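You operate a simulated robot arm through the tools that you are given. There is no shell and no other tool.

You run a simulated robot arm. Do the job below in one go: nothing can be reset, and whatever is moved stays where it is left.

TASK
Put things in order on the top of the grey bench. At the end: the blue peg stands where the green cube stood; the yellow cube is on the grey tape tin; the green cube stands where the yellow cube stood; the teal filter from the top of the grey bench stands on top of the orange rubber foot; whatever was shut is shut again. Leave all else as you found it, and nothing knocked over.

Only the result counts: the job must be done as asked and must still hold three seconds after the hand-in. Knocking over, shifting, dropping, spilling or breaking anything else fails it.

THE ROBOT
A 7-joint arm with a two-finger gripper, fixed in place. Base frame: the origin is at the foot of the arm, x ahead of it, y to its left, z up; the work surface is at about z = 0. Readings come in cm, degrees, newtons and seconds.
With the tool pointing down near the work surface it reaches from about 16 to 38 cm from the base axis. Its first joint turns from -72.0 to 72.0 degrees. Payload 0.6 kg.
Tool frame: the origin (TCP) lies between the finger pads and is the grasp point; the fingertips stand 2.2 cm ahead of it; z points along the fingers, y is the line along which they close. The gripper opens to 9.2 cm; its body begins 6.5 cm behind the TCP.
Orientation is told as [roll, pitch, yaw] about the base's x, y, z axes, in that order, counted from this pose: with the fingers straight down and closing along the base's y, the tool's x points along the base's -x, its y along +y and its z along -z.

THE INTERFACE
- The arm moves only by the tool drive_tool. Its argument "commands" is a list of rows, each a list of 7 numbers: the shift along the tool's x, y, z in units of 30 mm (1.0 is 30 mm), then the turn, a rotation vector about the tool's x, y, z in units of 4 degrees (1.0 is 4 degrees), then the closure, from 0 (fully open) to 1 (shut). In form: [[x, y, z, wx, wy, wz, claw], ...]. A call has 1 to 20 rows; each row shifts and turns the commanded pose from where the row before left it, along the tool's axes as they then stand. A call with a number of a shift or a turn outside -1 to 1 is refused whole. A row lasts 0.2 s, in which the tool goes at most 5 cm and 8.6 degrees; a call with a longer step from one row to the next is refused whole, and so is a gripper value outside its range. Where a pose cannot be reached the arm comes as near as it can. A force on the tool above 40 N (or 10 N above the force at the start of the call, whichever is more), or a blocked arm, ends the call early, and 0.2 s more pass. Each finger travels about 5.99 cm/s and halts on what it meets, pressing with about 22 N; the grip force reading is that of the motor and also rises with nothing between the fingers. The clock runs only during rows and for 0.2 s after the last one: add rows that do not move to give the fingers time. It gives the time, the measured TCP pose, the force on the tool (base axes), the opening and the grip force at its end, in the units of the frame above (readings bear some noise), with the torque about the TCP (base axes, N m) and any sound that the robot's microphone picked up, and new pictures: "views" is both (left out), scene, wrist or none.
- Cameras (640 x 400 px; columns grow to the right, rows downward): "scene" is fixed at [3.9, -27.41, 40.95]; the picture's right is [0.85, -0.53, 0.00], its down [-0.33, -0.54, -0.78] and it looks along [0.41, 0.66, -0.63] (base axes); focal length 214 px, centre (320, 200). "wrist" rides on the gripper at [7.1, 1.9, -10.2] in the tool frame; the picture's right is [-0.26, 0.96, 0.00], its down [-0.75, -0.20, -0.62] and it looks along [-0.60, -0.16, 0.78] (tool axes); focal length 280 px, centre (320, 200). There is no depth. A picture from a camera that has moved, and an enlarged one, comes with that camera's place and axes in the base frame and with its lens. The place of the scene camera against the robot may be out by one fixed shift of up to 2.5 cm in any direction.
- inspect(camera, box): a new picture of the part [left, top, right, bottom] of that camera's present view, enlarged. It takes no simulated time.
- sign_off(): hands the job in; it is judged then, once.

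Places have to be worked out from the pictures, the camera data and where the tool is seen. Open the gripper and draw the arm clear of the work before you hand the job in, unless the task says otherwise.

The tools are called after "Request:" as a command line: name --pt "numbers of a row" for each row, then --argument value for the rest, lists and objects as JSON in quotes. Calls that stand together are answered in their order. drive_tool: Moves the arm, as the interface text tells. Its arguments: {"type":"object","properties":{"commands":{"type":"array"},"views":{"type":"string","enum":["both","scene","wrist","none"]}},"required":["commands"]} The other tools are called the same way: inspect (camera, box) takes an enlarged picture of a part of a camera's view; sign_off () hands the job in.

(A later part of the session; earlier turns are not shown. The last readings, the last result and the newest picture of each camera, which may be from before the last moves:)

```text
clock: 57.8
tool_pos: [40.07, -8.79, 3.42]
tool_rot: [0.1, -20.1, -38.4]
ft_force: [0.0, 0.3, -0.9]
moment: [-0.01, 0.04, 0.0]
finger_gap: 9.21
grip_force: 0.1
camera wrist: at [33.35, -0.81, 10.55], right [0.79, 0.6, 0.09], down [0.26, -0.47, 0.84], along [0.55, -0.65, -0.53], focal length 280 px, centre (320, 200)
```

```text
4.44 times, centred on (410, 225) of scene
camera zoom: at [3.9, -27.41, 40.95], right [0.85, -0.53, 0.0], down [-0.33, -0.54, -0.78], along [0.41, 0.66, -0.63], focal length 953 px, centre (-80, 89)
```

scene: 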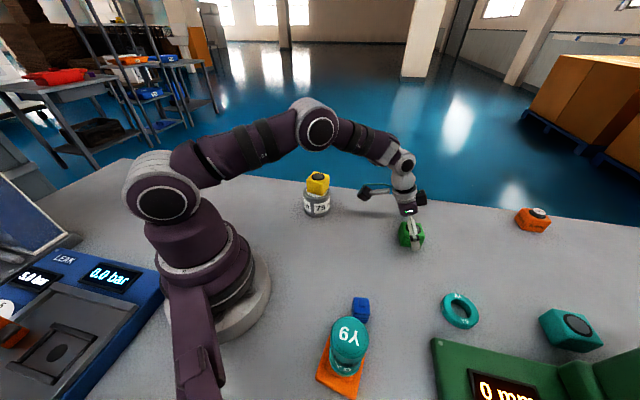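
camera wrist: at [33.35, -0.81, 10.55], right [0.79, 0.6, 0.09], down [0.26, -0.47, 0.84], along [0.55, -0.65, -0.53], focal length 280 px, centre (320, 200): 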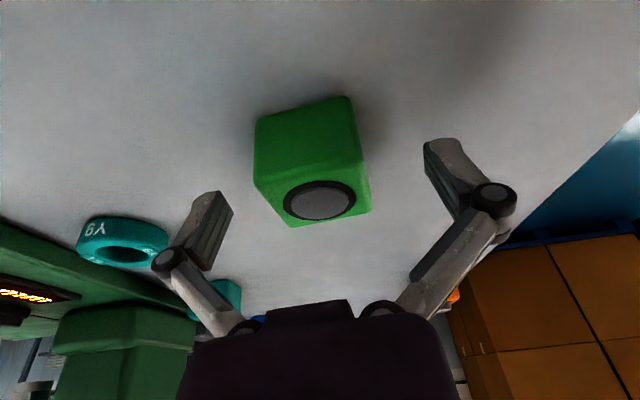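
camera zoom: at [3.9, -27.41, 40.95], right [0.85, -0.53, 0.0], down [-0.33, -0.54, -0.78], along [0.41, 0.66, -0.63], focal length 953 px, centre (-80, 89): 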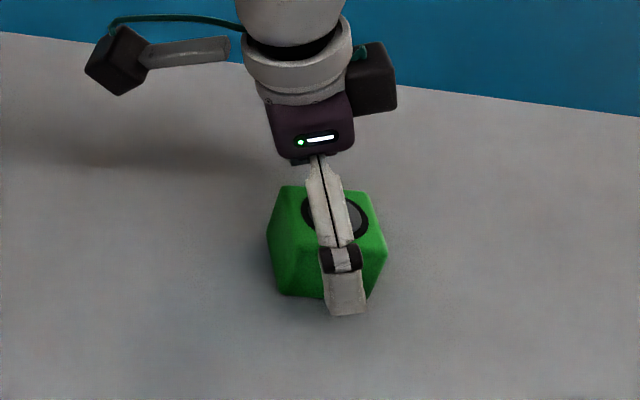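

The cube sits centred between the fingers. I'll make a small correction of about 0.25 cm back and 0.2 cm down, then close.

Request:
drive_tool --pt "0.1 0 0.035 0 0 0 0" --pt "0 0 0 0 0 0 0.2" --pt "0 0 0 0 0 0 0.4" --pt "0 0 0 0 0 0 0.55" --pt "0 0 0 0 0 0 0.65" --pt "0 0 0 0 0 0 0.65" --pt "0 0 0 0 0 0 0.65" --views "both"

Request:
inspect --camera "wrist" --box '[230, 80, 410, 240]'

```text
clock: 59.4
tool_pos: [39.99, -8.7, 3.19]
tool_rot: [0.0, -20.0, -38.4]
ft_force: [-0.7, 0.3, 3.4]
moment: [0.0, 0.03, 0.02]
finger_gap: 4.56
grip_force: 22.2
camera wrist: at [33.11, -0.6, 10.34], right [0.79, 0.6, 0.09], down [0.26, -0.47, 0.85], along [0.55, -0.65, -0.53], focal length 280 px, centre (320, 200)
```

scene: 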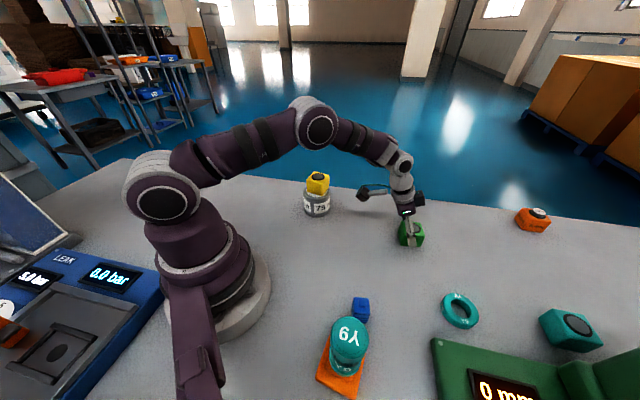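
wrist: 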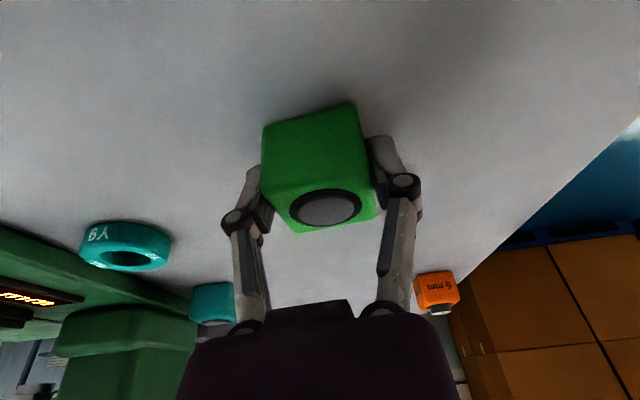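

```text
2.50 times, centred on (320, 160) of wrist
camera zoom: at [33.11, -0.6, 10.34], right [0.79, 0.6, 0.09], down [0.26, -0.47, 0.85], along [0.55, -0.65, -0.53], focal length 701 px, centre (320, 300)
```

zoom: 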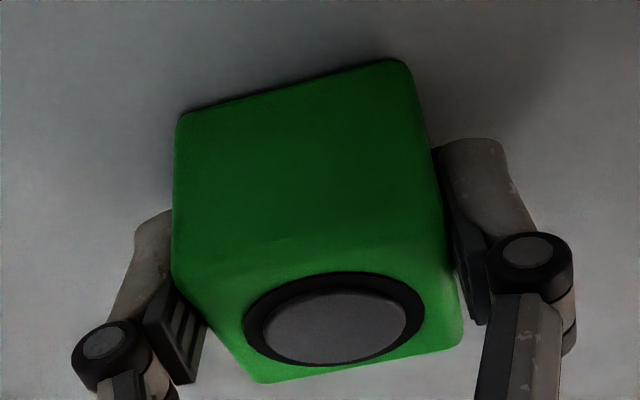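

The green cube is gripped at a gap of 4.56 cm with the TCP at (40.0, -8.7, 3.2), which I note as the green spot. I'll lift it vertically in the tilted frame.

Request:
drive_tool --pt "-0.05 0 -0.14 0 0 0 0.65" --pt "-0.1 0 -0.28 0 0 0 0.65" --pt "-0.17 0 -0.47 0 0 0 0.65" --pt "-0.2 0 -0.55 0 0 0 0.65" --pt "-0.2 0 -0.55 0 0 0 0.65" --pt "-0.2 0 -0.55 0 0 0 0.65" --pt "-0.17 0 -0.47 0 0 0 0.65" --pt "0 0 0 0 0 0 0.65" --views "both"

```text
clock: 61.2
tool_pos: [39.87, -8.63, 12.69]
tool_rot: [0.0, -20.1, -38.4]
ft_force: [0.6, 1.2, -1.2]
moment: [0.03, 0.03, 0.02]
finger_gap: 4.52
grip_force: 22.1
camera wrist: at [33.18, -0.67, 19.88], right [0.79, 0.6, 0.09], down [0.26, -0.47, 0.85], along [0.55, -0.65, -0.53], focal length 280 px, centre (320, 200)
```

scene: 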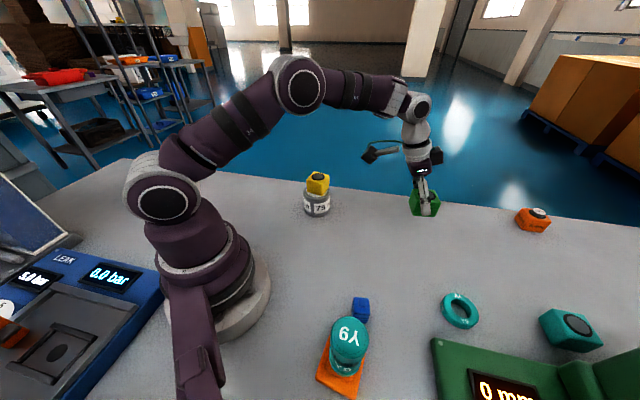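
wrist: 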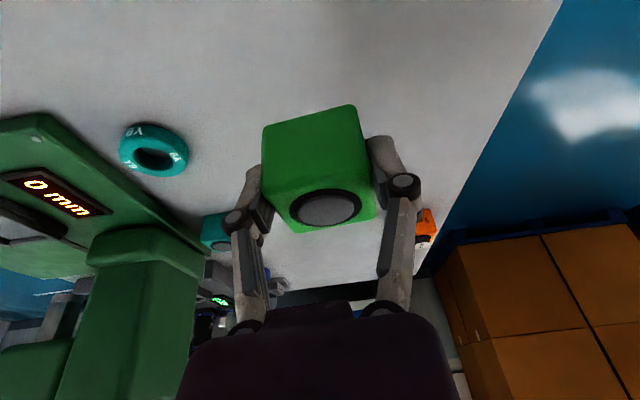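

The cube is lifted securely at z=12.7. I'll sweep it, still tilted, over to the yellow cube's old spot near (17.3, 21.9), rising to about z=20 so it passes well above the tin and yellow cube.

Request:
drive_tool --pt "0.466 0.63 -0.489 -0.336 0 -0.923 0.65" --pt "0.456 0.621 -0.485 -0.336 0 -0.923 0.65" --pt "0.447 0.611 -0.482 -0.336 0 -0.923 0.65" --pt "0.436 0.601 -0.478 -0.336 0 -0.923 0.65" --pt "0.426 0.592 -0.474 -0.336 0 -0.923 0.65" --pt "0.416 0.583 -0.471 -0.336 0 -0.923 0.65" --pt "0.408 0.572 -0.468 -0.336 0 -0.923 0.65" --pt "0.397 0.561 -0.464 -0.336 0 -0.923 0.65" --pt "0.49 0.552 -0.178 -0.336 0 -0.923 0.65" --pt "0.481 0.542 -0.175 -0.336 0 -0.923 0.65" --pt "0.472 0.532 -0.172 -0.336 0 -0.923 0.65" --pt "0.464 0.522 -0.169 -0.336 0 -0.923 0.65" --pt "0.454 0.51 -0.165 -0.336 0 -0.923 0.65" --pt "0.445 0.5 -0.162 -0.336 0 -0.923 0.65" --pt "0.438 0.489 -0.159 -0.336 0 -0.923 0.65" --pt "0.429 0.479 -0.156 -0.336 0 -0.923 0.65" --pt "0.42 0.467 -0.153 -0.336 0 -0.923 0.65" --pt "0.412 0.456 -0.15 -0.336 0 -0.923 0.65" --pt "0 0 0 0 0 0 0.65" --views "both"

```text
clock: 65.2
tool_pos: [17.32, 22.11, 20.32]
tool_rot: [0.1, -20.0, 32.3]
ft_force: [-0.3, 0.5, -1.2]
moment: [0.03, -0.01, -0.02]
finger_gap: 4.57
grip_force: 21.5
camera wrist: at [7.69, 18.49, 27.41], right [-0.31, 0.95, 0.09], down [0.53, 0.09, 0.84], along [0.79, 0.31, -0.53], focal length 280 px, centre (320, 200)
```

scene: 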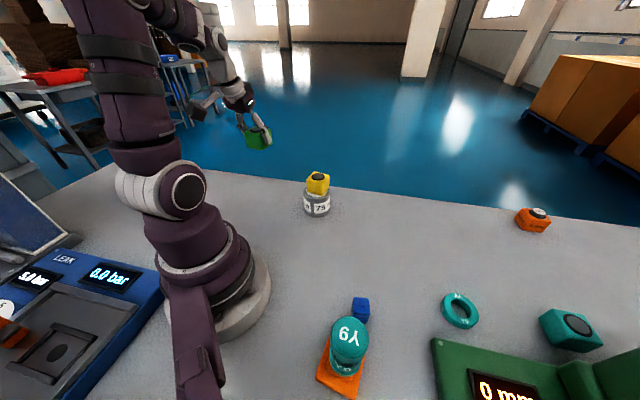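
wrist: 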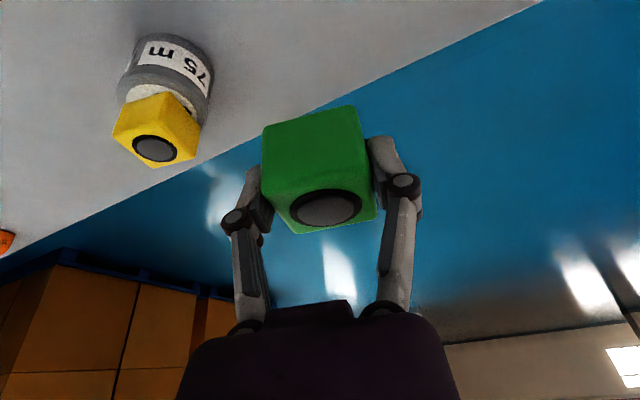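

I'm above the spot at (17.3, 22.1) with yaw 32.3°, and the bench below should be empty. I'll descend to just above the bench with a small correction in -y.

Request:
drive_tool --pt "0.195 -0.007 0.522 0 0 0 0.65" --pt "0.195 -0.007 0.522 0 0 0 0.65" --pt "0.195 -0.007 0.522 0 0 0 0.65" --pt "0.195 -0.007 0.522 0 0 0 0.65" --pt "0.195 -0.007 0.522 0 0 0 0.65" --pt "0.195 -0.007 0.522 0 0 0 0.65" --pt "0.195 -0.007 0.522 0 0 0 0.65" --pt "0.195 -0.007 0.522 0 0 0 0.65" --pt "0.195 -0.007 0.522 0 0 0 0.65" --pt "0.15 -0.007 0.4 0 0 0 0.65" --pt "0 0 0 0 0 0 0.65" --views "both"

Request:
inspect --camera "scene" --box '[220, 160, 440, 300]'

```text
clock: 67.6
tool_pos: [17.31, 21.77, 3.66]
tool_rot: [-0.1, -20.0, 32.3]
ft_force: [-0.2, -0.1, -0.4]
moment: [-0.03, -0.03, -0.04]
finger_gap: 4.56
grip_force: 21.7
camera wrist: at [7.68, 18.25, 10.76], right [-0.31, 0.95, 0.09], down [0.53, 0.09, 0.84], along [0.79, 0.31, -0.53], focal length 280 px, centre (320, 200)
```

scene: 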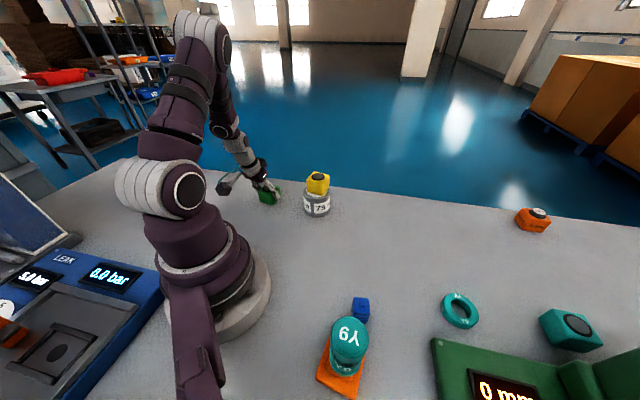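
wrist: 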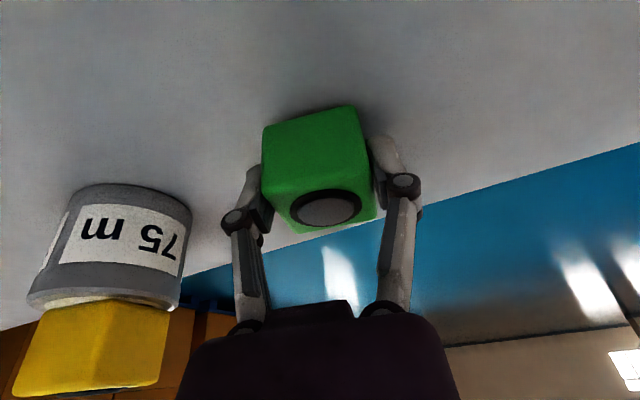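

```text
2.86 times, centred on (330, 230) of scene
camera zoom: at [3.9, -27.41, 40.95], right [0.85, -0.53, 0.0], down [-0.33, -0.54, -0.78], along [0.41, 0.66, -0.63], focal length 613 px, centre (291, 114)
```

zoom: 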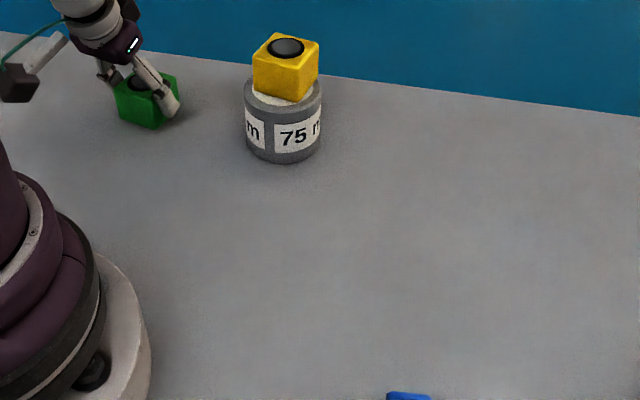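

The green cube hovers about 0.45 cm above the spot, and its outline in the scene view matches the yellow cube's original outline. I'll lower it to contact in small steps.

Request:
drive_tool --pt "0.017 0 0.047 0 0 0 0.65" --pt "0.017 0 0.047 0 0 0 0.65" --pt "0.01 0 0.027 0 0 0 0.65" --pt "0 0 0 0 0 0 0.65" --views "none"

```text
clock: 68.6
tool_pos: [17.18, 21.8, 3.2]
tool_rot: [0.0, -20.0, 32.3]
ft_force: [1.0, 0.3, -1.3]
moment: [0.0, 0.03, 0.02]
finger_gap: 4.54
grip_force: 21.6
```

No contact yet at z=3.2, so I'll take another small step down.

Request:
drive_tool --pt "0.01 0 0.027 0 0 0 0.65" --pt "0.006 0 0.016 0 0 0 0.65" --pt "0 0 0 0 0 0 0.65" --views "none"

```text
clock: 69.4
tool_pos: [17.19, 21.83, 3.17]
tool_rot: [-0.1, -20.0, 32.2]
ft_force: [5.0, 2.8, 14.3]
moment: [0.13, -0.2, 0.02]
finger_gap: 4.57
grip_force: 21.7
```

Contact at 14 N, so the cube is on the bench. I'll relieve the load slightly, then open gradually.

Request:
drive_tool --pt "-0.006 0 -0.015 0 0 0 0.65" --pt "0 0 0 0 0 0 0.55" --pt "0 0 0 0 0 0 0.48" --pt "0 0 0 0 0 0 0.44" --pt "0 0 0 0 0 0 0.4" --pt "0 0 0 0 0 0 0.32" --pt "0 0 0 0 0 0 0.22" --pt "0 0 0 0 0 0 0.15" --pt "0 0 0 0 0 0 0.15" --views "both"

Request:
inspect --camera "scene" --box '[220, 160, 440, 300]'

```text
clock: 71.4
tool_pos: [17.1, 21.77, 3.08]
tool_rot: [0.0, -20.0, 32.1]
ft_force: [-0.4, 0.1, -0.1]
moment: [0.0, 0.01, 0.01]
finger_gap: 7.81
grip_force: 0.1
camera wrist: at [7.52, 18.19, 10.29], right [-0.31, 0.95, 0.09], down [0.53, 0.09, 0.84], along [0.79, 0.31, -0.53], focal length 280 px, centre (320, 200)
```

scene: 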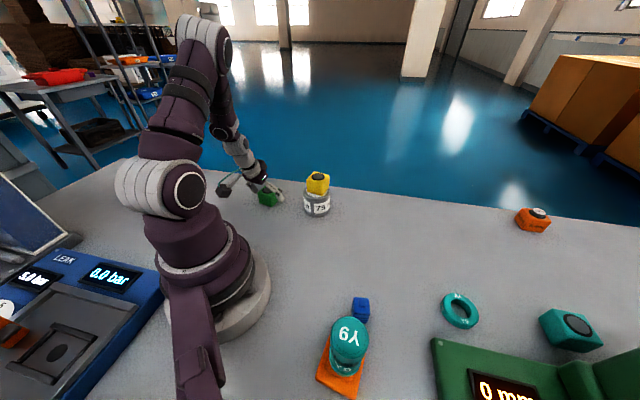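
wrist: 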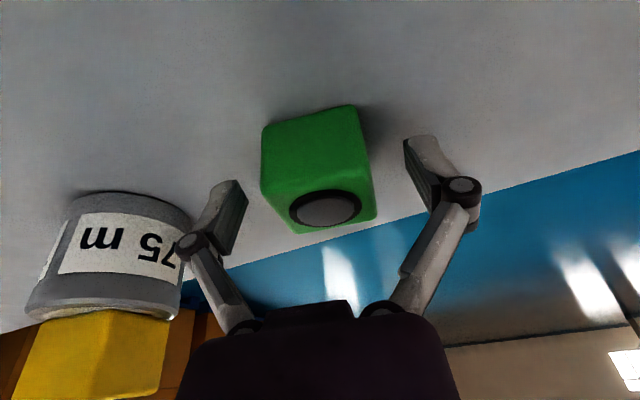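

```text
2.86 times, centred on (330, 230) of scene
camera zoom: at [3.9, -27.41, 40.95], right [0.85, -0.53, 0.0], down [-0.33, -0.54, -0.78], along [0.41, 0.66, -0.63], focal length 613 px, centre (291, 114)
```

zoom: 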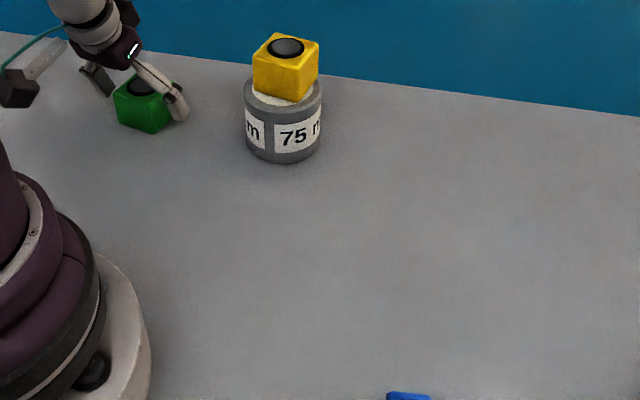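

The green cube stands freely on the yellow cube's old spot, and its outline matches. I'll retreat straight up.

Request:
drive_tool --pt "-0.08 0 -0.22 0 0 0 0.12" --pt "-0.15 0 -0.41 0 0 0 0" --pt "-0.2 0 -0.55 0 0 0 0" --pt "-0.25 0 -0.69 0 0 0 0" --pt "-0.25 0 -0.69 0 0 0 0" --pt "-0.25 0 -0.69 0 0 0 0" --pt "-0.25 0 -0.69 0 0 0 0" --pt "-0.2 0 -0.55 0 0 0 0" --pt "0 0 0 0 0 0 0" --views "both"

Request:
inspect --camera "scene" --box '[220, 160, 440, 300]'

```text
clock: 73.4
tool_pos: [16.96, 21.76, 17.56]
tool_rot: [-0.1, -20.0, 32.3]
ft_force: [-0.1, 0.3, 0.5]
moment: [-0.01, 0.0, 0.0]
finger_gap: 9.21
grip_force: 0.0
camera wrist: at [7.44, 18.03, 24.7], right [-0.31, 0.95, 0.09], down [0.53, 0.09, 0.84], along [0.79, 0.31, -0.53], focal length 280 px, centre (320, 200)
```

scene: 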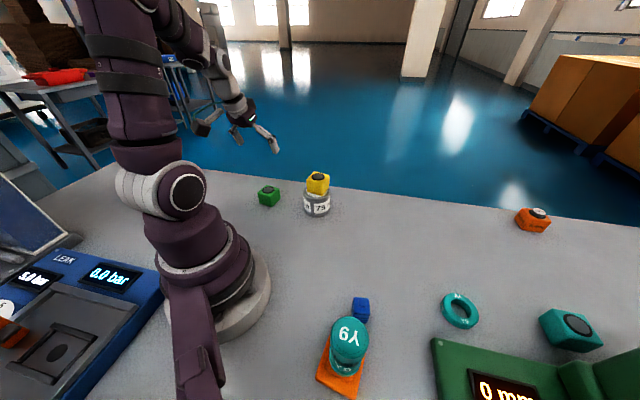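
wrist: 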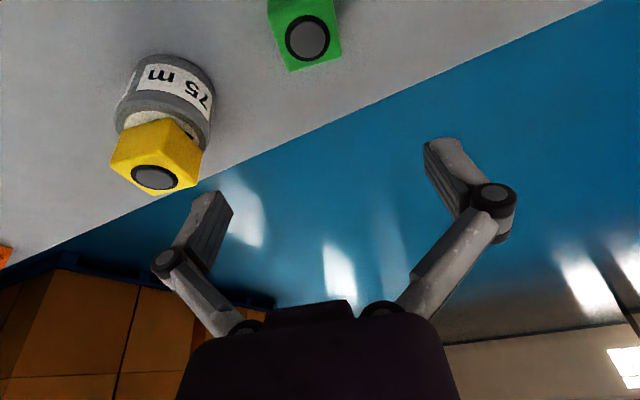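

```text
2.86 times, centred on (330, 230) of scene
camera zoom: at [3.9, -27.41, 40.95], right [0.85, -0.53, 0.0], down [-0.33, -0.54, -0.78], along [0.41, 0.66, -0.63], focal length 613 px, centre (291, 114)
```

zoom: 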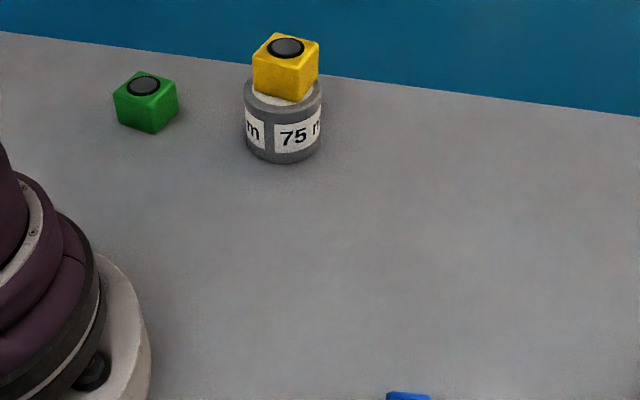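

The green cube matches the yellow cube's original pixel position (disc at (143, 86) now, (144, 87) before), and the yellow cube and tin are steady. Next I'll sweep over to the blue peg near (19.1, -16), keeping the 20° tilt so I can place it at the far spot.

Request:
drive_tool --pt "-0.161 -0.726 0.0585 0.3086 0 0.848 0" --pt "-0.147 -0.725 0.0536 0.3086 0 0.848 0" --pt "-0.135 -0.724 0.049 0.3086 0 0.848 0" --pt "-0.123 -0.722 0.0447 0.3086 0 0.848 0" --pt "-0.11 -0.72 0.04 0.3086 0 0.848 0" --pt "-0.097 -0.718 0.0355 0.3086 0 0.848 0" --pt "-0.0855 -0.715 0.031 0.3086 0 0.848 0" --pt "-0.0736 -0.713 0.0268 0.3086 0 0.848 0" --pt "-0.061 -0.71 0.022 0.3086 0 0.848 0" --pt "-0.049 -0.707 0.018 0.3086 0 0.848 0" --pt "-0.0376 -0.703 0.0137 0.3086 0 0.848 0.1" --pt "-0.026 -0.7 0.0095 0.3086 0 0.848 0.2" --pt "-0.0144 -0.696 0.005 0.3086 0 0.848 0.3" --pt "-0.0025 -0.692 0.001 0.3086 0 0.848 0.4" --pt "0.0085 -0.688 -0.003 0.3086 0 0.848 0.44" --pt "0.0197 -0.684 -0.007 0.3086 0 0.848 0.44" --pt "0.0307 -0.679 -0.011 0.3086 0 0.848 0.44" --pt "0.042 -0.674 -0.015 0.3086 0 0.848 0.44" --pt "0.052 -0.669 -0.019 0.3086 0 0.848 0.44" --pt "0.063 -0.664 -0.023 0.3086 0 0.848 0.44" --views "both"

Request:
inspect --camera "wrist" --box '[180, 0, 420, 160]'

```text
clock: 77.6
tool_pos: [19.1, -15.98, 17.23]
tool_rot: [0.1, -20.1, -39.9]
ft_force: [-0.2, -0.2, -0.5]
moment: [0.0, -0.02, -0.02]
finger_gap: 5.15
grip_force: 0.0
camera wrist: at [12.48, -7.95, 24.35], right [0.81, 0.58, 0.09], down [0.25, -0.47, 0.84], along [0.53, -0.66, -0.53], focal length 280 px, centre (320, 200)
```

scene: 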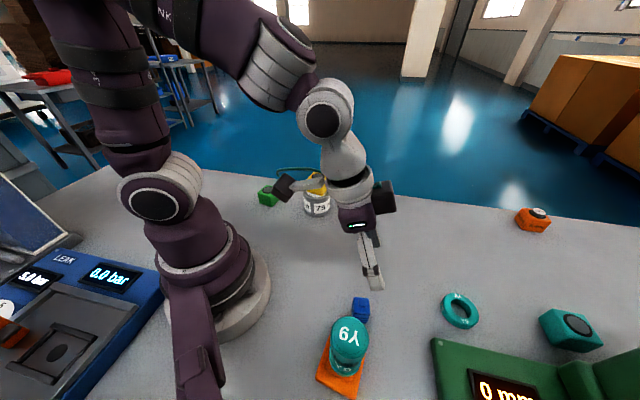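
wrist: 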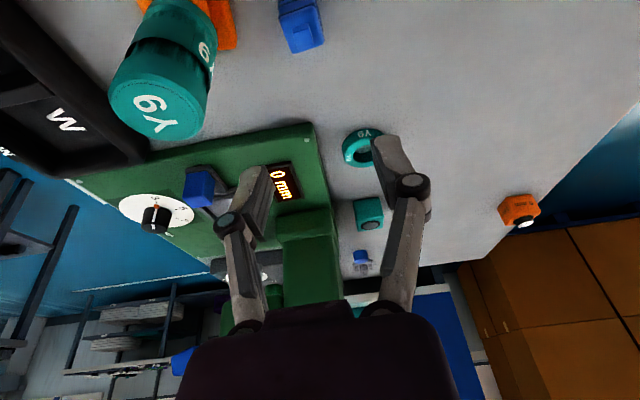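

```text
2.50 times, centred on (300, 80) of wrist
camera zoom: at [12.48, -7.95, 24.35], right [0.81, 0.58, 0.09], down [0.25, -0.47, 0.84], along [0.53, -0.66, -0.53], focal length 701 px, centre (370, 500)
```

zoom: 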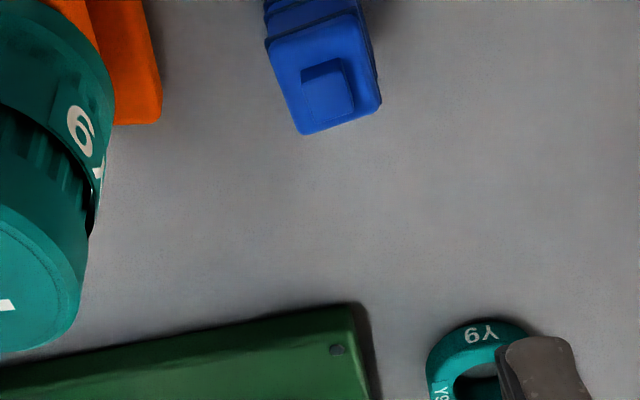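

The blue peg's top centre computes to (19.1, -16.0), right under the tool point, with orientation about -38.5°. With the fingers part-open to 5.15 cm so they clear the foot and filter, I'll descend to z≈7.3 and check.

Request:
drive_tool --pt "0.163 -0.004 0.445 0 0 0 0.44" --pt "0.163 -0.004 0.445 0 0 0 0.44" --pt "0.163 -0.004 0.445 0 0 0 0.44" --pt "0.163 -0.004 0.445 0 0 0 0.44" --pt "0.163 -0.004 0.445 0 0 0 0.44" --pt "0.163 -0.004 0.445 0 0 0 0.44" --pt "0.163 -0.004 0.445 0 0 0 0.44" --pt "0 0 0 0 0 0 0.44" --views "both"

Request:
inspect --camera "wrist" --box '[220, 70, 420, 220]'

Request:
inspect --camera "scene" --box '[310, 260, 410, 380]'

```text
clock: 79.4
tool_pos: [18.81, -15.92, 7.61]
tool_rot: [0.0, -20.0, -39.9]
ft_force: [-0.2, 0.1, 0.2]
moment: [0.01, -0.02, -0.02]
finger_gap: 5.15
grip_force: 0.0
camera wrist: at [12.24, -7.78, 14.82], right [0.81, 0.58, 0.09], down [0.25, -0.47, 0.84], along [0.53, -0.66, -0.53], focal length 280 px, centre (320, 200)
```

scene: 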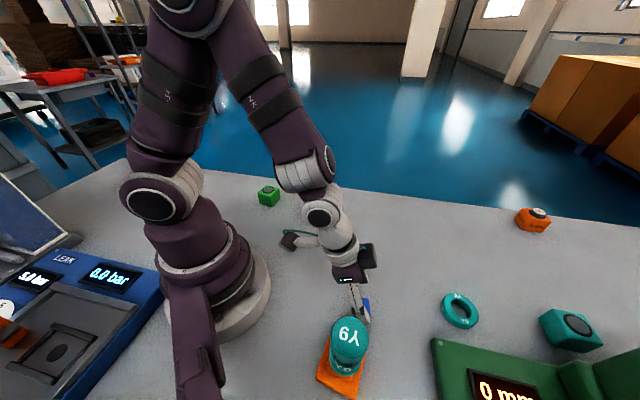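
wrist: 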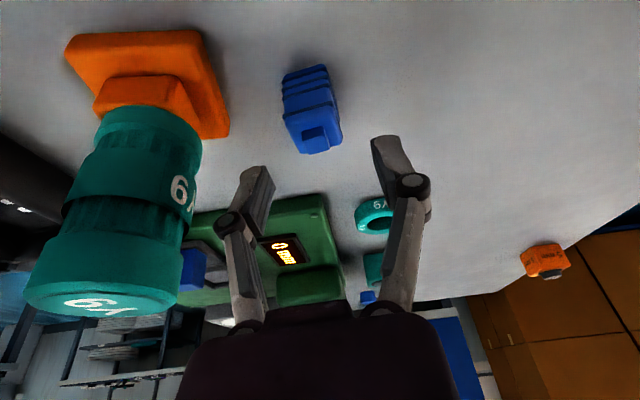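

```text
2.67 times, centred on (320, 145) of wrist
camera zoom: at [12.24, -7.78, 14.82], right [0.81, 0.58, 0.09], down [0.25, -0.47, 0.84], along [0.53, -0.66, -0.53], focal length 748 px, centre (320, 347)
```

zoom: 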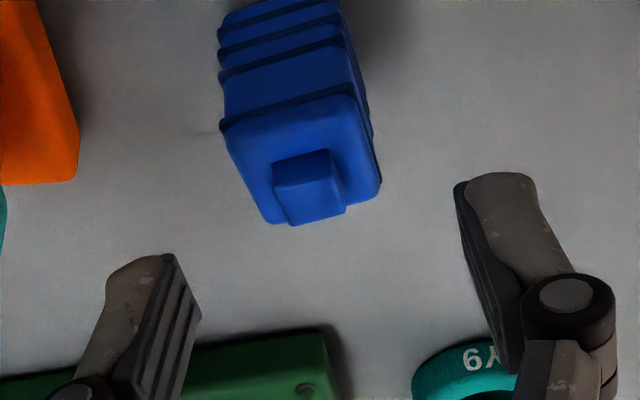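

```text
3.33 times, centred on (360, 320) of scene
camera zoom: at [3.9, -27.41, 40.95], right [0.85, -0.53, 0.0], down [-0.33, -0.54, -0.78], along [0.41, 0.66, -0.63], focal length 715 px, centre (187, -200)
```

zoom: 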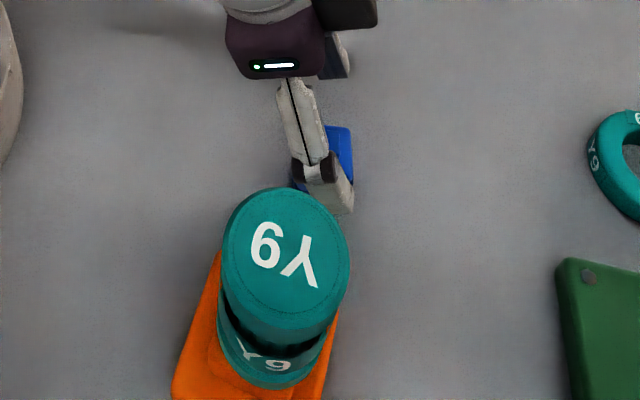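

The peg is about 0.4 cm further along the tool's heading. I'll correct and lower to z≈3, leaving about 1.5 cm of clearance to the foot and filter.

Request:
drive_tool --pt "-0.125 -0.033 0.046 0 0 0 0.44" --pt "0 0 0 0 0 0 0.44" --pt "0.131 0 0.36 0 0 0 0.44" --pt "0.131 0 0.36 0 0 0 0.44" --pt "0.131 0 0.36 0 0 0 0.44" --pt "0.11 0 0.302 0 0 0 0.44" --pt "0 0 0 0 0 0 0.44" --views "both"

Request:
inspect --camera "wrist" --box '[200, 80, 440, 260]'

Request:
inspect --camera "scene" --box '[310, 260, 410, 380]'

```text
clock: 81.0
tool_pos: [19.04, -16.6, 3.0]
tool_rot: [0.1, -20.1, -39.8]
ft_force: [0.3, -0.1, -0.4]
moment: [0.0, -0.02, 0.03]
finger_gap: 5.17
grip_force: 0.0
camera wrist: at [12.47, -8.37, 10.14], right [0.81, 0.58, 0.09], down [0.25, -0.47, 0.85], along [0.53, -0.66, -0.53], focal length 280 px, centre (320, 200)
```

scene: 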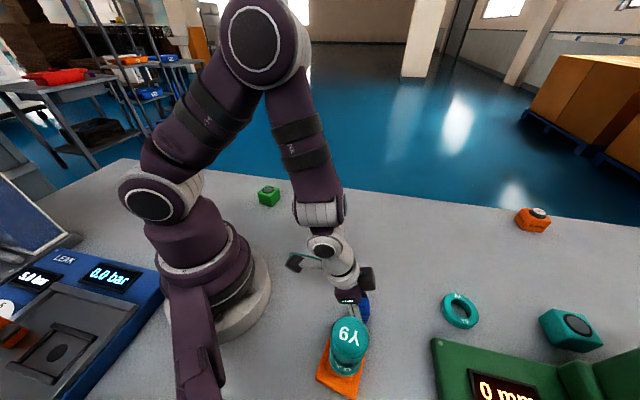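
wrist: 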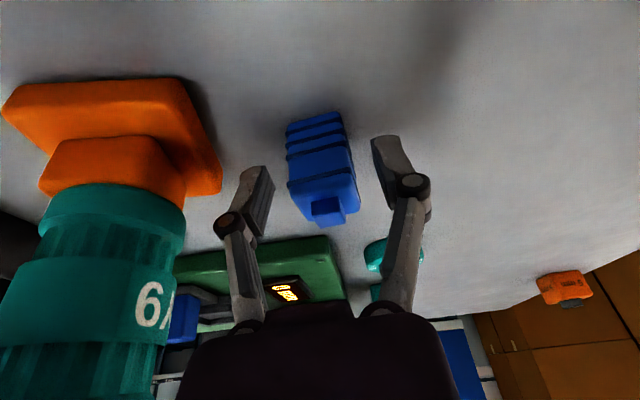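

```text
2.22 times, centred on (320, 170) of wrist
camera zoom: at [12.47, -8.37, 10.14], right [0.81, 0.58, 0.09], down [0.25, -0.47, 0.85], along [0.53, -0.66, -0.53], focal length 623 px, centre (320, 267)
```

zoom: 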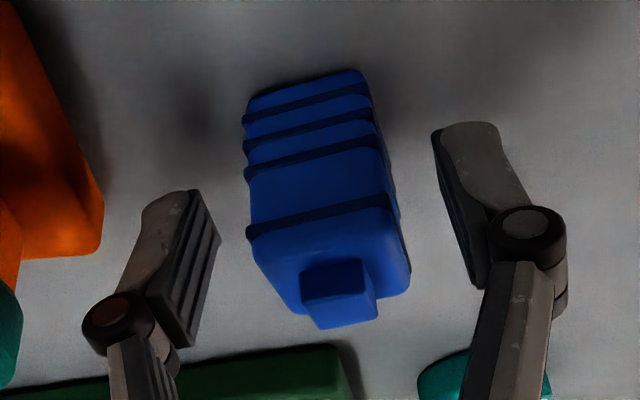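

```text
3.33 times, centred on (360, 320) of scene
camera zoom: at [3.9, -27.41, 40.95], right [0.85, -0.53, 0.0], down [-0.33, -0.54, -0.78], along [0.41, 0.66, -0.63], focal length 715 px, centre (187, -200)
```

zoom: 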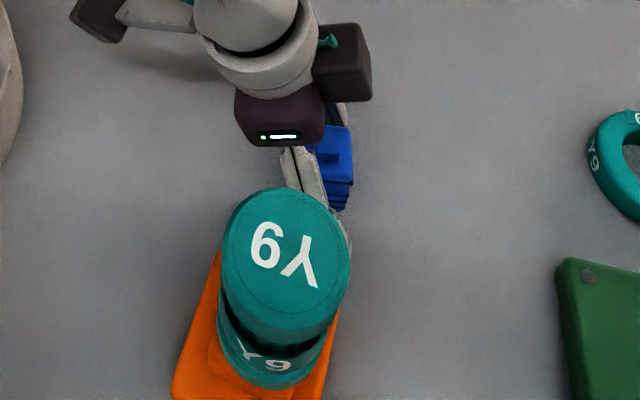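

The peg stands between the pads, slightly off centre by about 0.2 to 0.3 cm. I'll correct for that and close.

Request:
drive_tool --pt "0.063 0.067 -0.023 0 0 0 0.44" --pt "0 0 0 0 0 0 0.5" --pt "0 0 0 0 0 0 0.6" --pt "0 0 0 0 0 0 0.7" --pt "0 0 0 0 0 0 0.82" --pt "0 0 0 0 0 0 0.82" --pt "0 0 0 0 0 0 0.82" --views "both"

Request:
inspect --camera "wrist" --box '[200, 80, 440, 260]'

```text
clock: 82.6
tool_pos: [18.98, -16.33, 3.17]
tool_rot: [0.1, -20.0, -39.9]
ft_force: [0.3, -0.3, 0.9]
moment: [-0.03, 0.01, 0.02]
finger_gap: 2.54
grip_force: 21.9
camera wrist: at [12.41, -8.06, 10.29], right [0.81, 0.58, 0.09], down [0.25, -0.47, 0.84], along [0.53, -0.66, -0.53], focal length 280 px, centre (320, 200)
```

scene: 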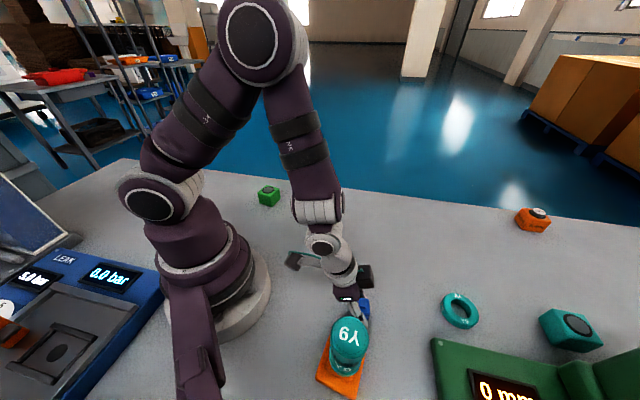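
wrist: 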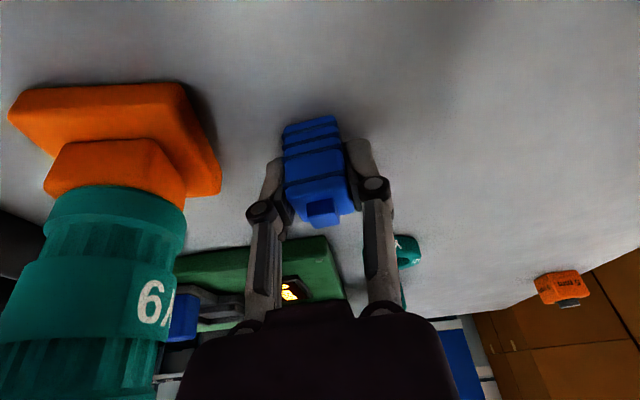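

```text
2.22 times, centred on (320, 170) of wrist
camera zoom: at [12.41, -8.06, 10.29], right [0.81, 0.58, 0.09], down [0.25, -0.47, 0.84], along [0.53, -0.66, -0.53], focal length 623 px, centre (320, 267)
```

zoom: 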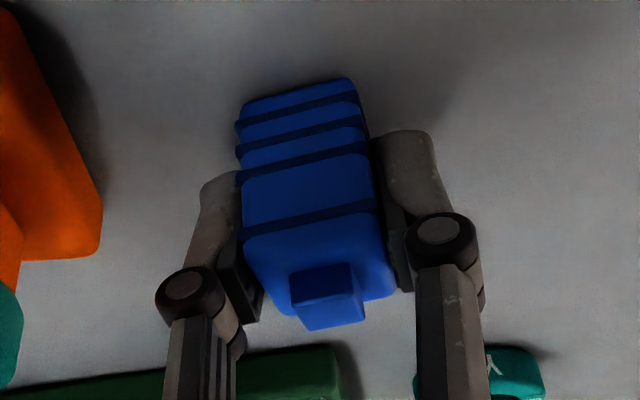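

The peg is gripped at a gap of 2.54 cm and well centred. I'll lift straight up to clear the filter.

Request:
drive_tool --pt "-0.05 0 -0.14 0 0 0 0.82" --pt "-0.1 0 -0.28 0 0 0 0.82" --pt "-0.17 0 -0.47 0 0 0 0.82" --pt "-0.2 0 -0.55 0 0 0 0.82" --pt "-0.2 0 -0.55 0 0 0 0.82" --pt "-0.2 0 -0.55 0 0 0 0.82" --pt "-0.2 0 -0.55 0 0 0 0.82" --pt "-0.2 0 -0.55 0 0 0 0.82" --pt "-0.1 0 -0.28 0 0 0 0.82" --pt "0 0 0 0 0 0 0.82" --views "both"

```text
clock: 84.8
tool_pos: [18.91, -16.4, 15.76]
tool_rot: [0.0, -20.0, -39.9]
ft_force: [-0.8, -0.6, -0.5]
moment: [-0.04, 0.01, 0.0]
finger_gap: 2.49
grip_force: 21.6
camera wrist: at [12.42, -8.13, 22.8], right [0.81, 0.58, 0.09], down [0.25, -0.47, 0.84], along [0.53, -0.66, -0.53], focal length 280 px, centre (320, 200)
```

scene: 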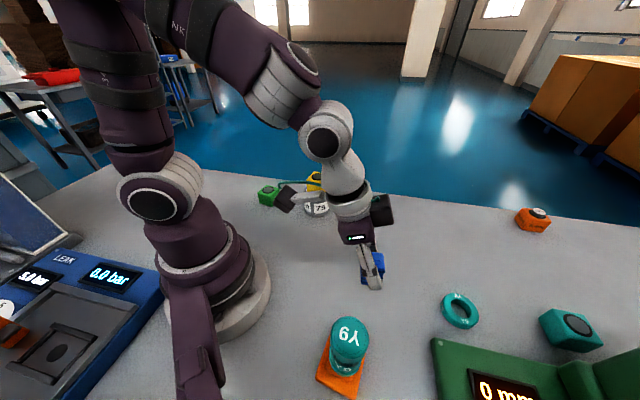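
wrist: 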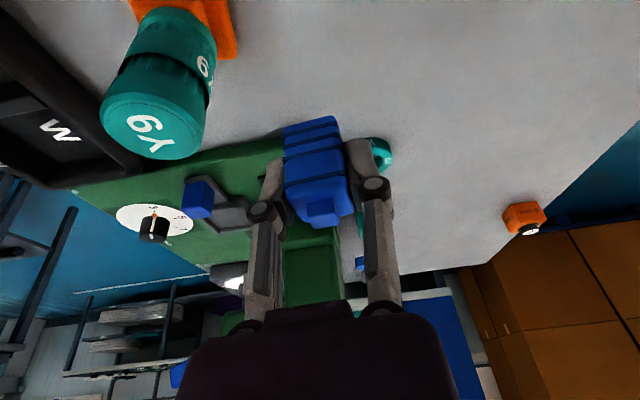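

The peg is lifted clear at z=15.8. I'll carry it to above the green cube's old spot at (40.0, -8.7).

Request:
drive_tool --pt "-0.2575 0.535 0.1 0 0 0 0.82" --pt "-0.2575 0.535 0.1 0 0 0 0.82" --pt "-0.2575 0.535 0.22 0 0 0 0.82" --pt "-0.2575 0.535 0.22 0 0 0 0.82" --pt "-0.2575 0.535 0.22 0 0 0 0.82" --pt "-0.2575 0.535 0.22 0 0 0 0.82" --pt "-0.2575 0.535 0.22 0 0 0 0.82" --pt "-0.2575 0.535 0.22 0 0 0 0.82" --pt "-0.2575 0.535 0.24 0 0 0 0.82" --pt "-0.2575 0.535 0.24 0 0 0 0.82" --pt "-0.2575 0.535 0.24 0 0 0 0.82" --pt "-0.2575 0.535 0.253 0 0 0 0.82" --pt "0 0 0 0 0 0 0.82" --views "both"

Request:
inspect --camera "wrist" --box '[220, 80, 420, 240]'

```text
clock: 87.6
tool_pos: [40.04, -8.43, 11.65]
tool_rot: [0.0, -20.0, -39.9]
ft_force: [-0.2, -0.5, -0.7]
moment: [0.01, 0.02, 0.05]
finger_gap: 2.5
grip_force: 22.2
camera wrist: at [33.45, -0.34, 18.91], right [0.81, 0.58, 0.09], down [0.25, -0.47, 0.84], along [0.53, -0.66, -0.53], focal length 280 px, centre (320, 200)
```

scene: 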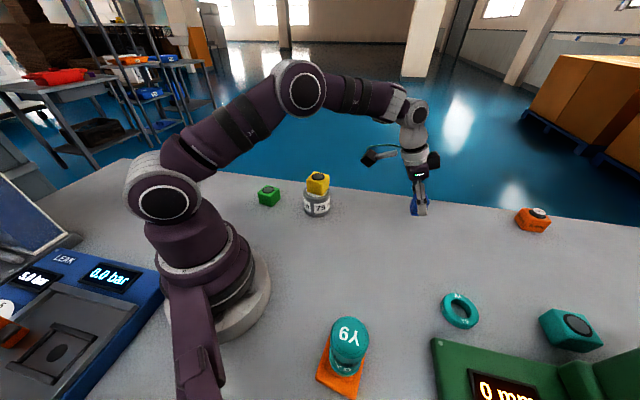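
wrist: 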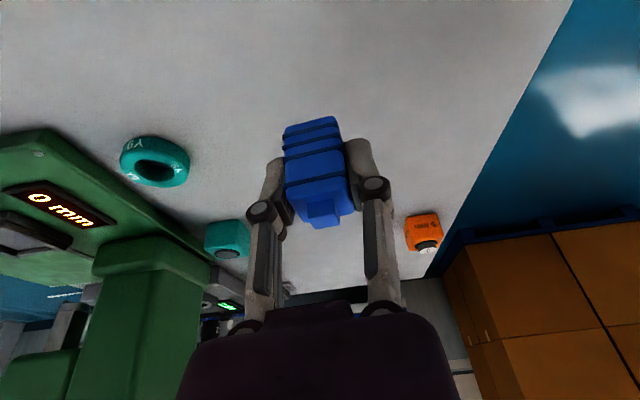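

```text
2.50 times, centred on (320, 160) of wrist
camera zoom: at [33.45, -0.34, 18.91], right [0.81, 0.58, 0.09], down [0.25, -0.47, 0.84], along [0.53, -0.66, -0.53], focal length 701 px, centre (320, 300)
```

zoom: 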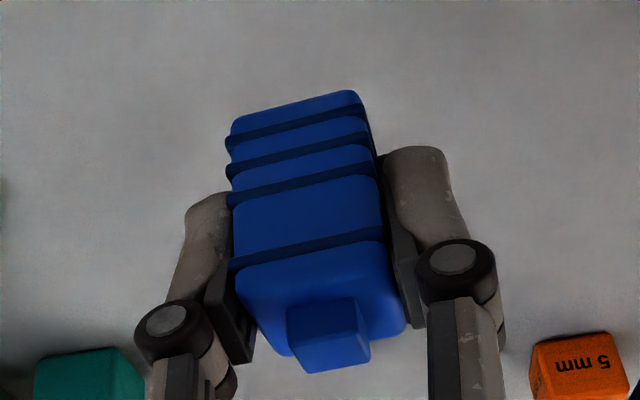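

I'm almost above the spot, with the TCP at (40.04, -8.4) and the target at (40.0, -8.65). I'll descend with that correction to just above the bench.

Request:
drive_tool --pt "0.125 -0.0105 0.362 0 0 0 0.82" --pt "0.125 -0.0105 0.362 0 0 0 0.82" --pt "0.125 -0.0105 0.362 0 0 0 0.82" --pt "0.125 -0.0105 0.362 0 0 0 0.82" --pt "0.125 -0.0105 0.362 0 0 0 0.82" --pt "0.125 -0.0105 0.362 0 0 0 0.82" --pt "0.125 -0.0105 0.362 0 0 0 0.82" --pt "0 0 0 0 0 0 0.82" --views "both"

Request:
inspect --camera "scene" --box '[360, 190, 460, 270]'

```text
clock: 89.4
tool_pos: [40.13, -8.83, 3.75]
tool_rot: [0.1, -19.9, -39.9]
ft_force: [0.0, 1.2, 0.1]
moment: [0.01, 0.0, 0.03]
finger_gap: 2.49
grip_force: 22.0
camera wrist: at [33.56, -0.66, 10.77], right [0.81, 0.58, 0.09], down [0.25, -0.47, 0.84], along [0.53, -0.66, -0.53], focal length 280 px, centre (320, 200)
```

scene: 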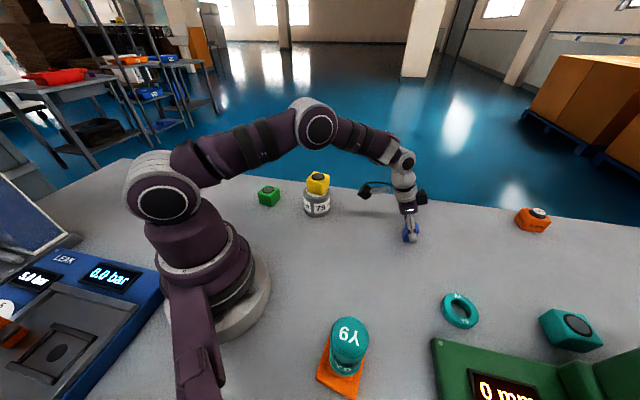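
wrist: 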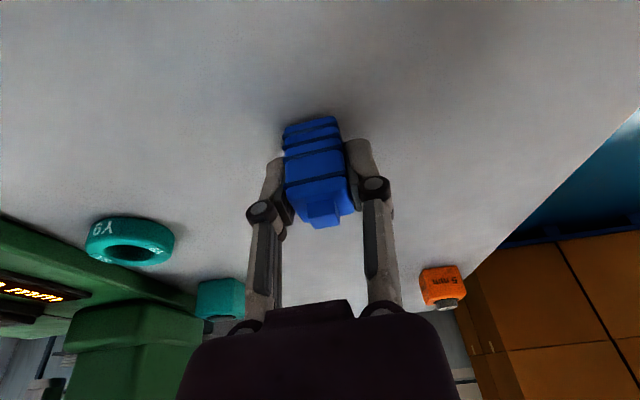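

```text
5.00 times, centred on (410, 230) of scene
camera zoom: at [3.9, -27.41, 40.95], right [0.85, -0.53, 0.0], down [-0.33, -0.54, -0.78], along [0.41, 0.66, -0.63], focal length 1072 px, centre (-130, 50)
```

zoom: 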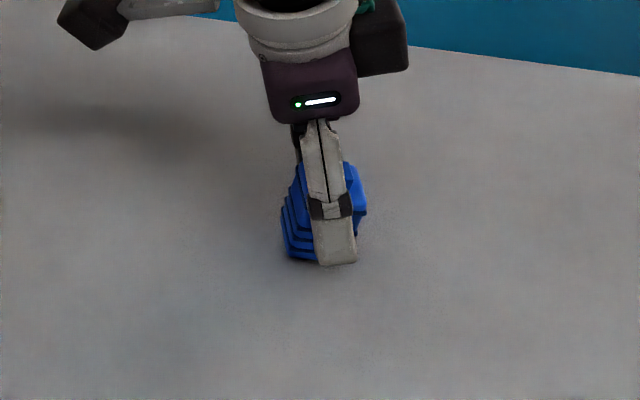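

The peg hovers about 0.6 cm above the spot. I'll lower to contact in small steps.

Request:
drive_tool --pt "0.017 0 0.047 0 0 0 0.82" --pt "0.017 0 0.047 0 0 0 0.82" --pt "0.012 0 0.032 0 0 0 0.82" --pt "0 0 0 0 0 0 0.82" --views "none"

```text
clock: 90.4
tool_pos: [40.11, -8.87, 3.38]
tool_rot: [0.0, -20.0, -40.0]
ft_force: [-0.1, -0.8, -1.5]
moment: [0.0, -0.02, 0.01]
finger_gap: 2.52
grip_force: 21.6
```

Request:
drive_tool --pt "0.011 0 0.031 0 0 0 0.82" --pt "0.011 0 0.031 0 0 0 0.82" --pt "0 0 0 0 0 0 0.82" --views "none"

```text
clock: 91.2
tool_pos: [39.95, -8.98, 3.14]
tool_rot: [0.0, -20.0, -39.9]
ft_force: [0.7, 0.6, -0.4]
moment: [-0.01, 0.01, 0.01]
finger_gap: 2.5
grip_force: 22.0
```

There is no contact yet at z≈3.14, so I'll take another millimetre or so.

Request:
drive_tool --pt "0.009 0 0.025 0 0 0 0.82" --pt "0.006 0 0.016 0 0 0 0.82" --pt "0 0 0 0 0 0 0.82" --views "none"

```text
clock: 92.0
tool_pos: [40.01, -8.9, 3.12]
tool_rot: [0.1, -20.2, -39.9]
ft_force: [0.8, -1.2, 15.5]
moment: [-0.04, -0.03, 0.03]
finger_gap: 2.52
grip_force: 21.9
```

Contact at 15.5 N, so the peg is on the bench. I'll relieve and open slowly.

Request:
drive_tool --pt "-0.006 0 -0.015 0 0 0 0.82" --pt "0 0 0 0 0 0 0.76" --pt "0 0 0 0 0 0 0.71" --pt "0 0 0 0 0 0 0.67" --pt "0 0 0 0 0 0 0.62" --pt "0 0 0 0 0 0 0.55" --pt "0 0 0 0 0 0 0.45" --pt "0 0 0 0 0 0 0.35" --pt "0 0 0 0 0 0 0.3" --pt "0 0 0 0 0 0 0.3" --views "both"

Request:
inspect --camera "wrist" --box '[220, 80, 420, 240]'

```text
clock: 94.2
tool_pos: [39.94, -8.94, 3.19]
tool_rot: [0.0, -19.9, -39.9]
ft_force: [-0.3, 0.9, -0.7]
moment: [0.0, -0.01, 0.02]
finger_gap: 6.42
grip_force: 0.1
camera wrist: at [33.44, -0.66, 10.22], right [0.81, 0.58, 0.09], down [0.25, -0.47, 0.84], along [0.53, -0.66, -0.53], focal length 280 px, centre (320, 200)
```

scene: 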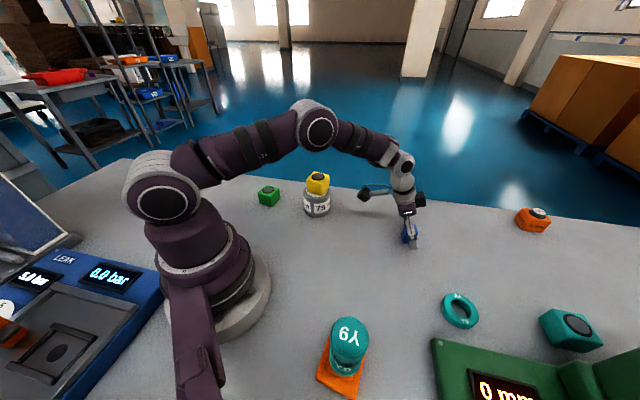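
wrist: 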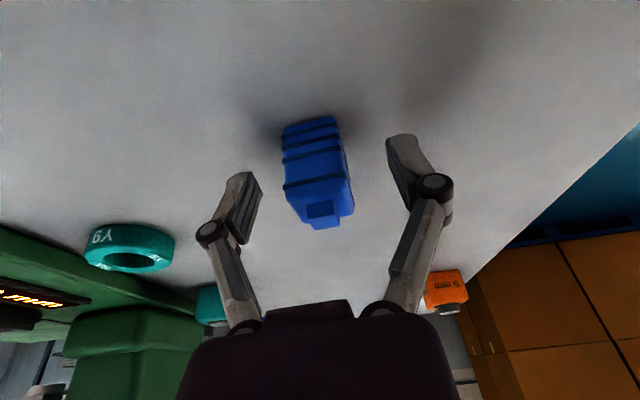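

```text
2.50 times, centred on (320, 160) of wrist
camera zoom: at [33.44, -0.66, 10.22], right [0.81, 0.58, 0.09], down [0.25, -0.47, 0.84], along [0.53, -0.66, -0.53], focal length 701 px, centre (320, 300)
```

zoom: 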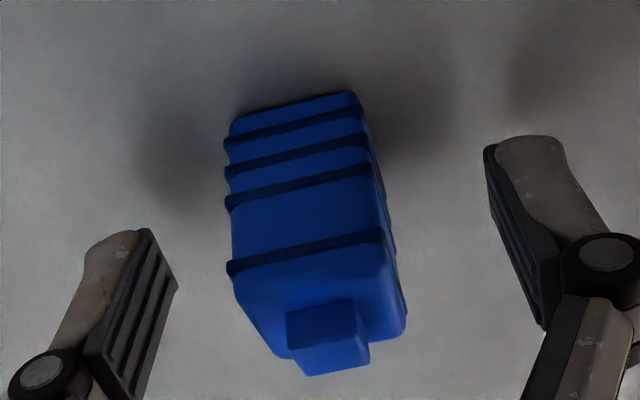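

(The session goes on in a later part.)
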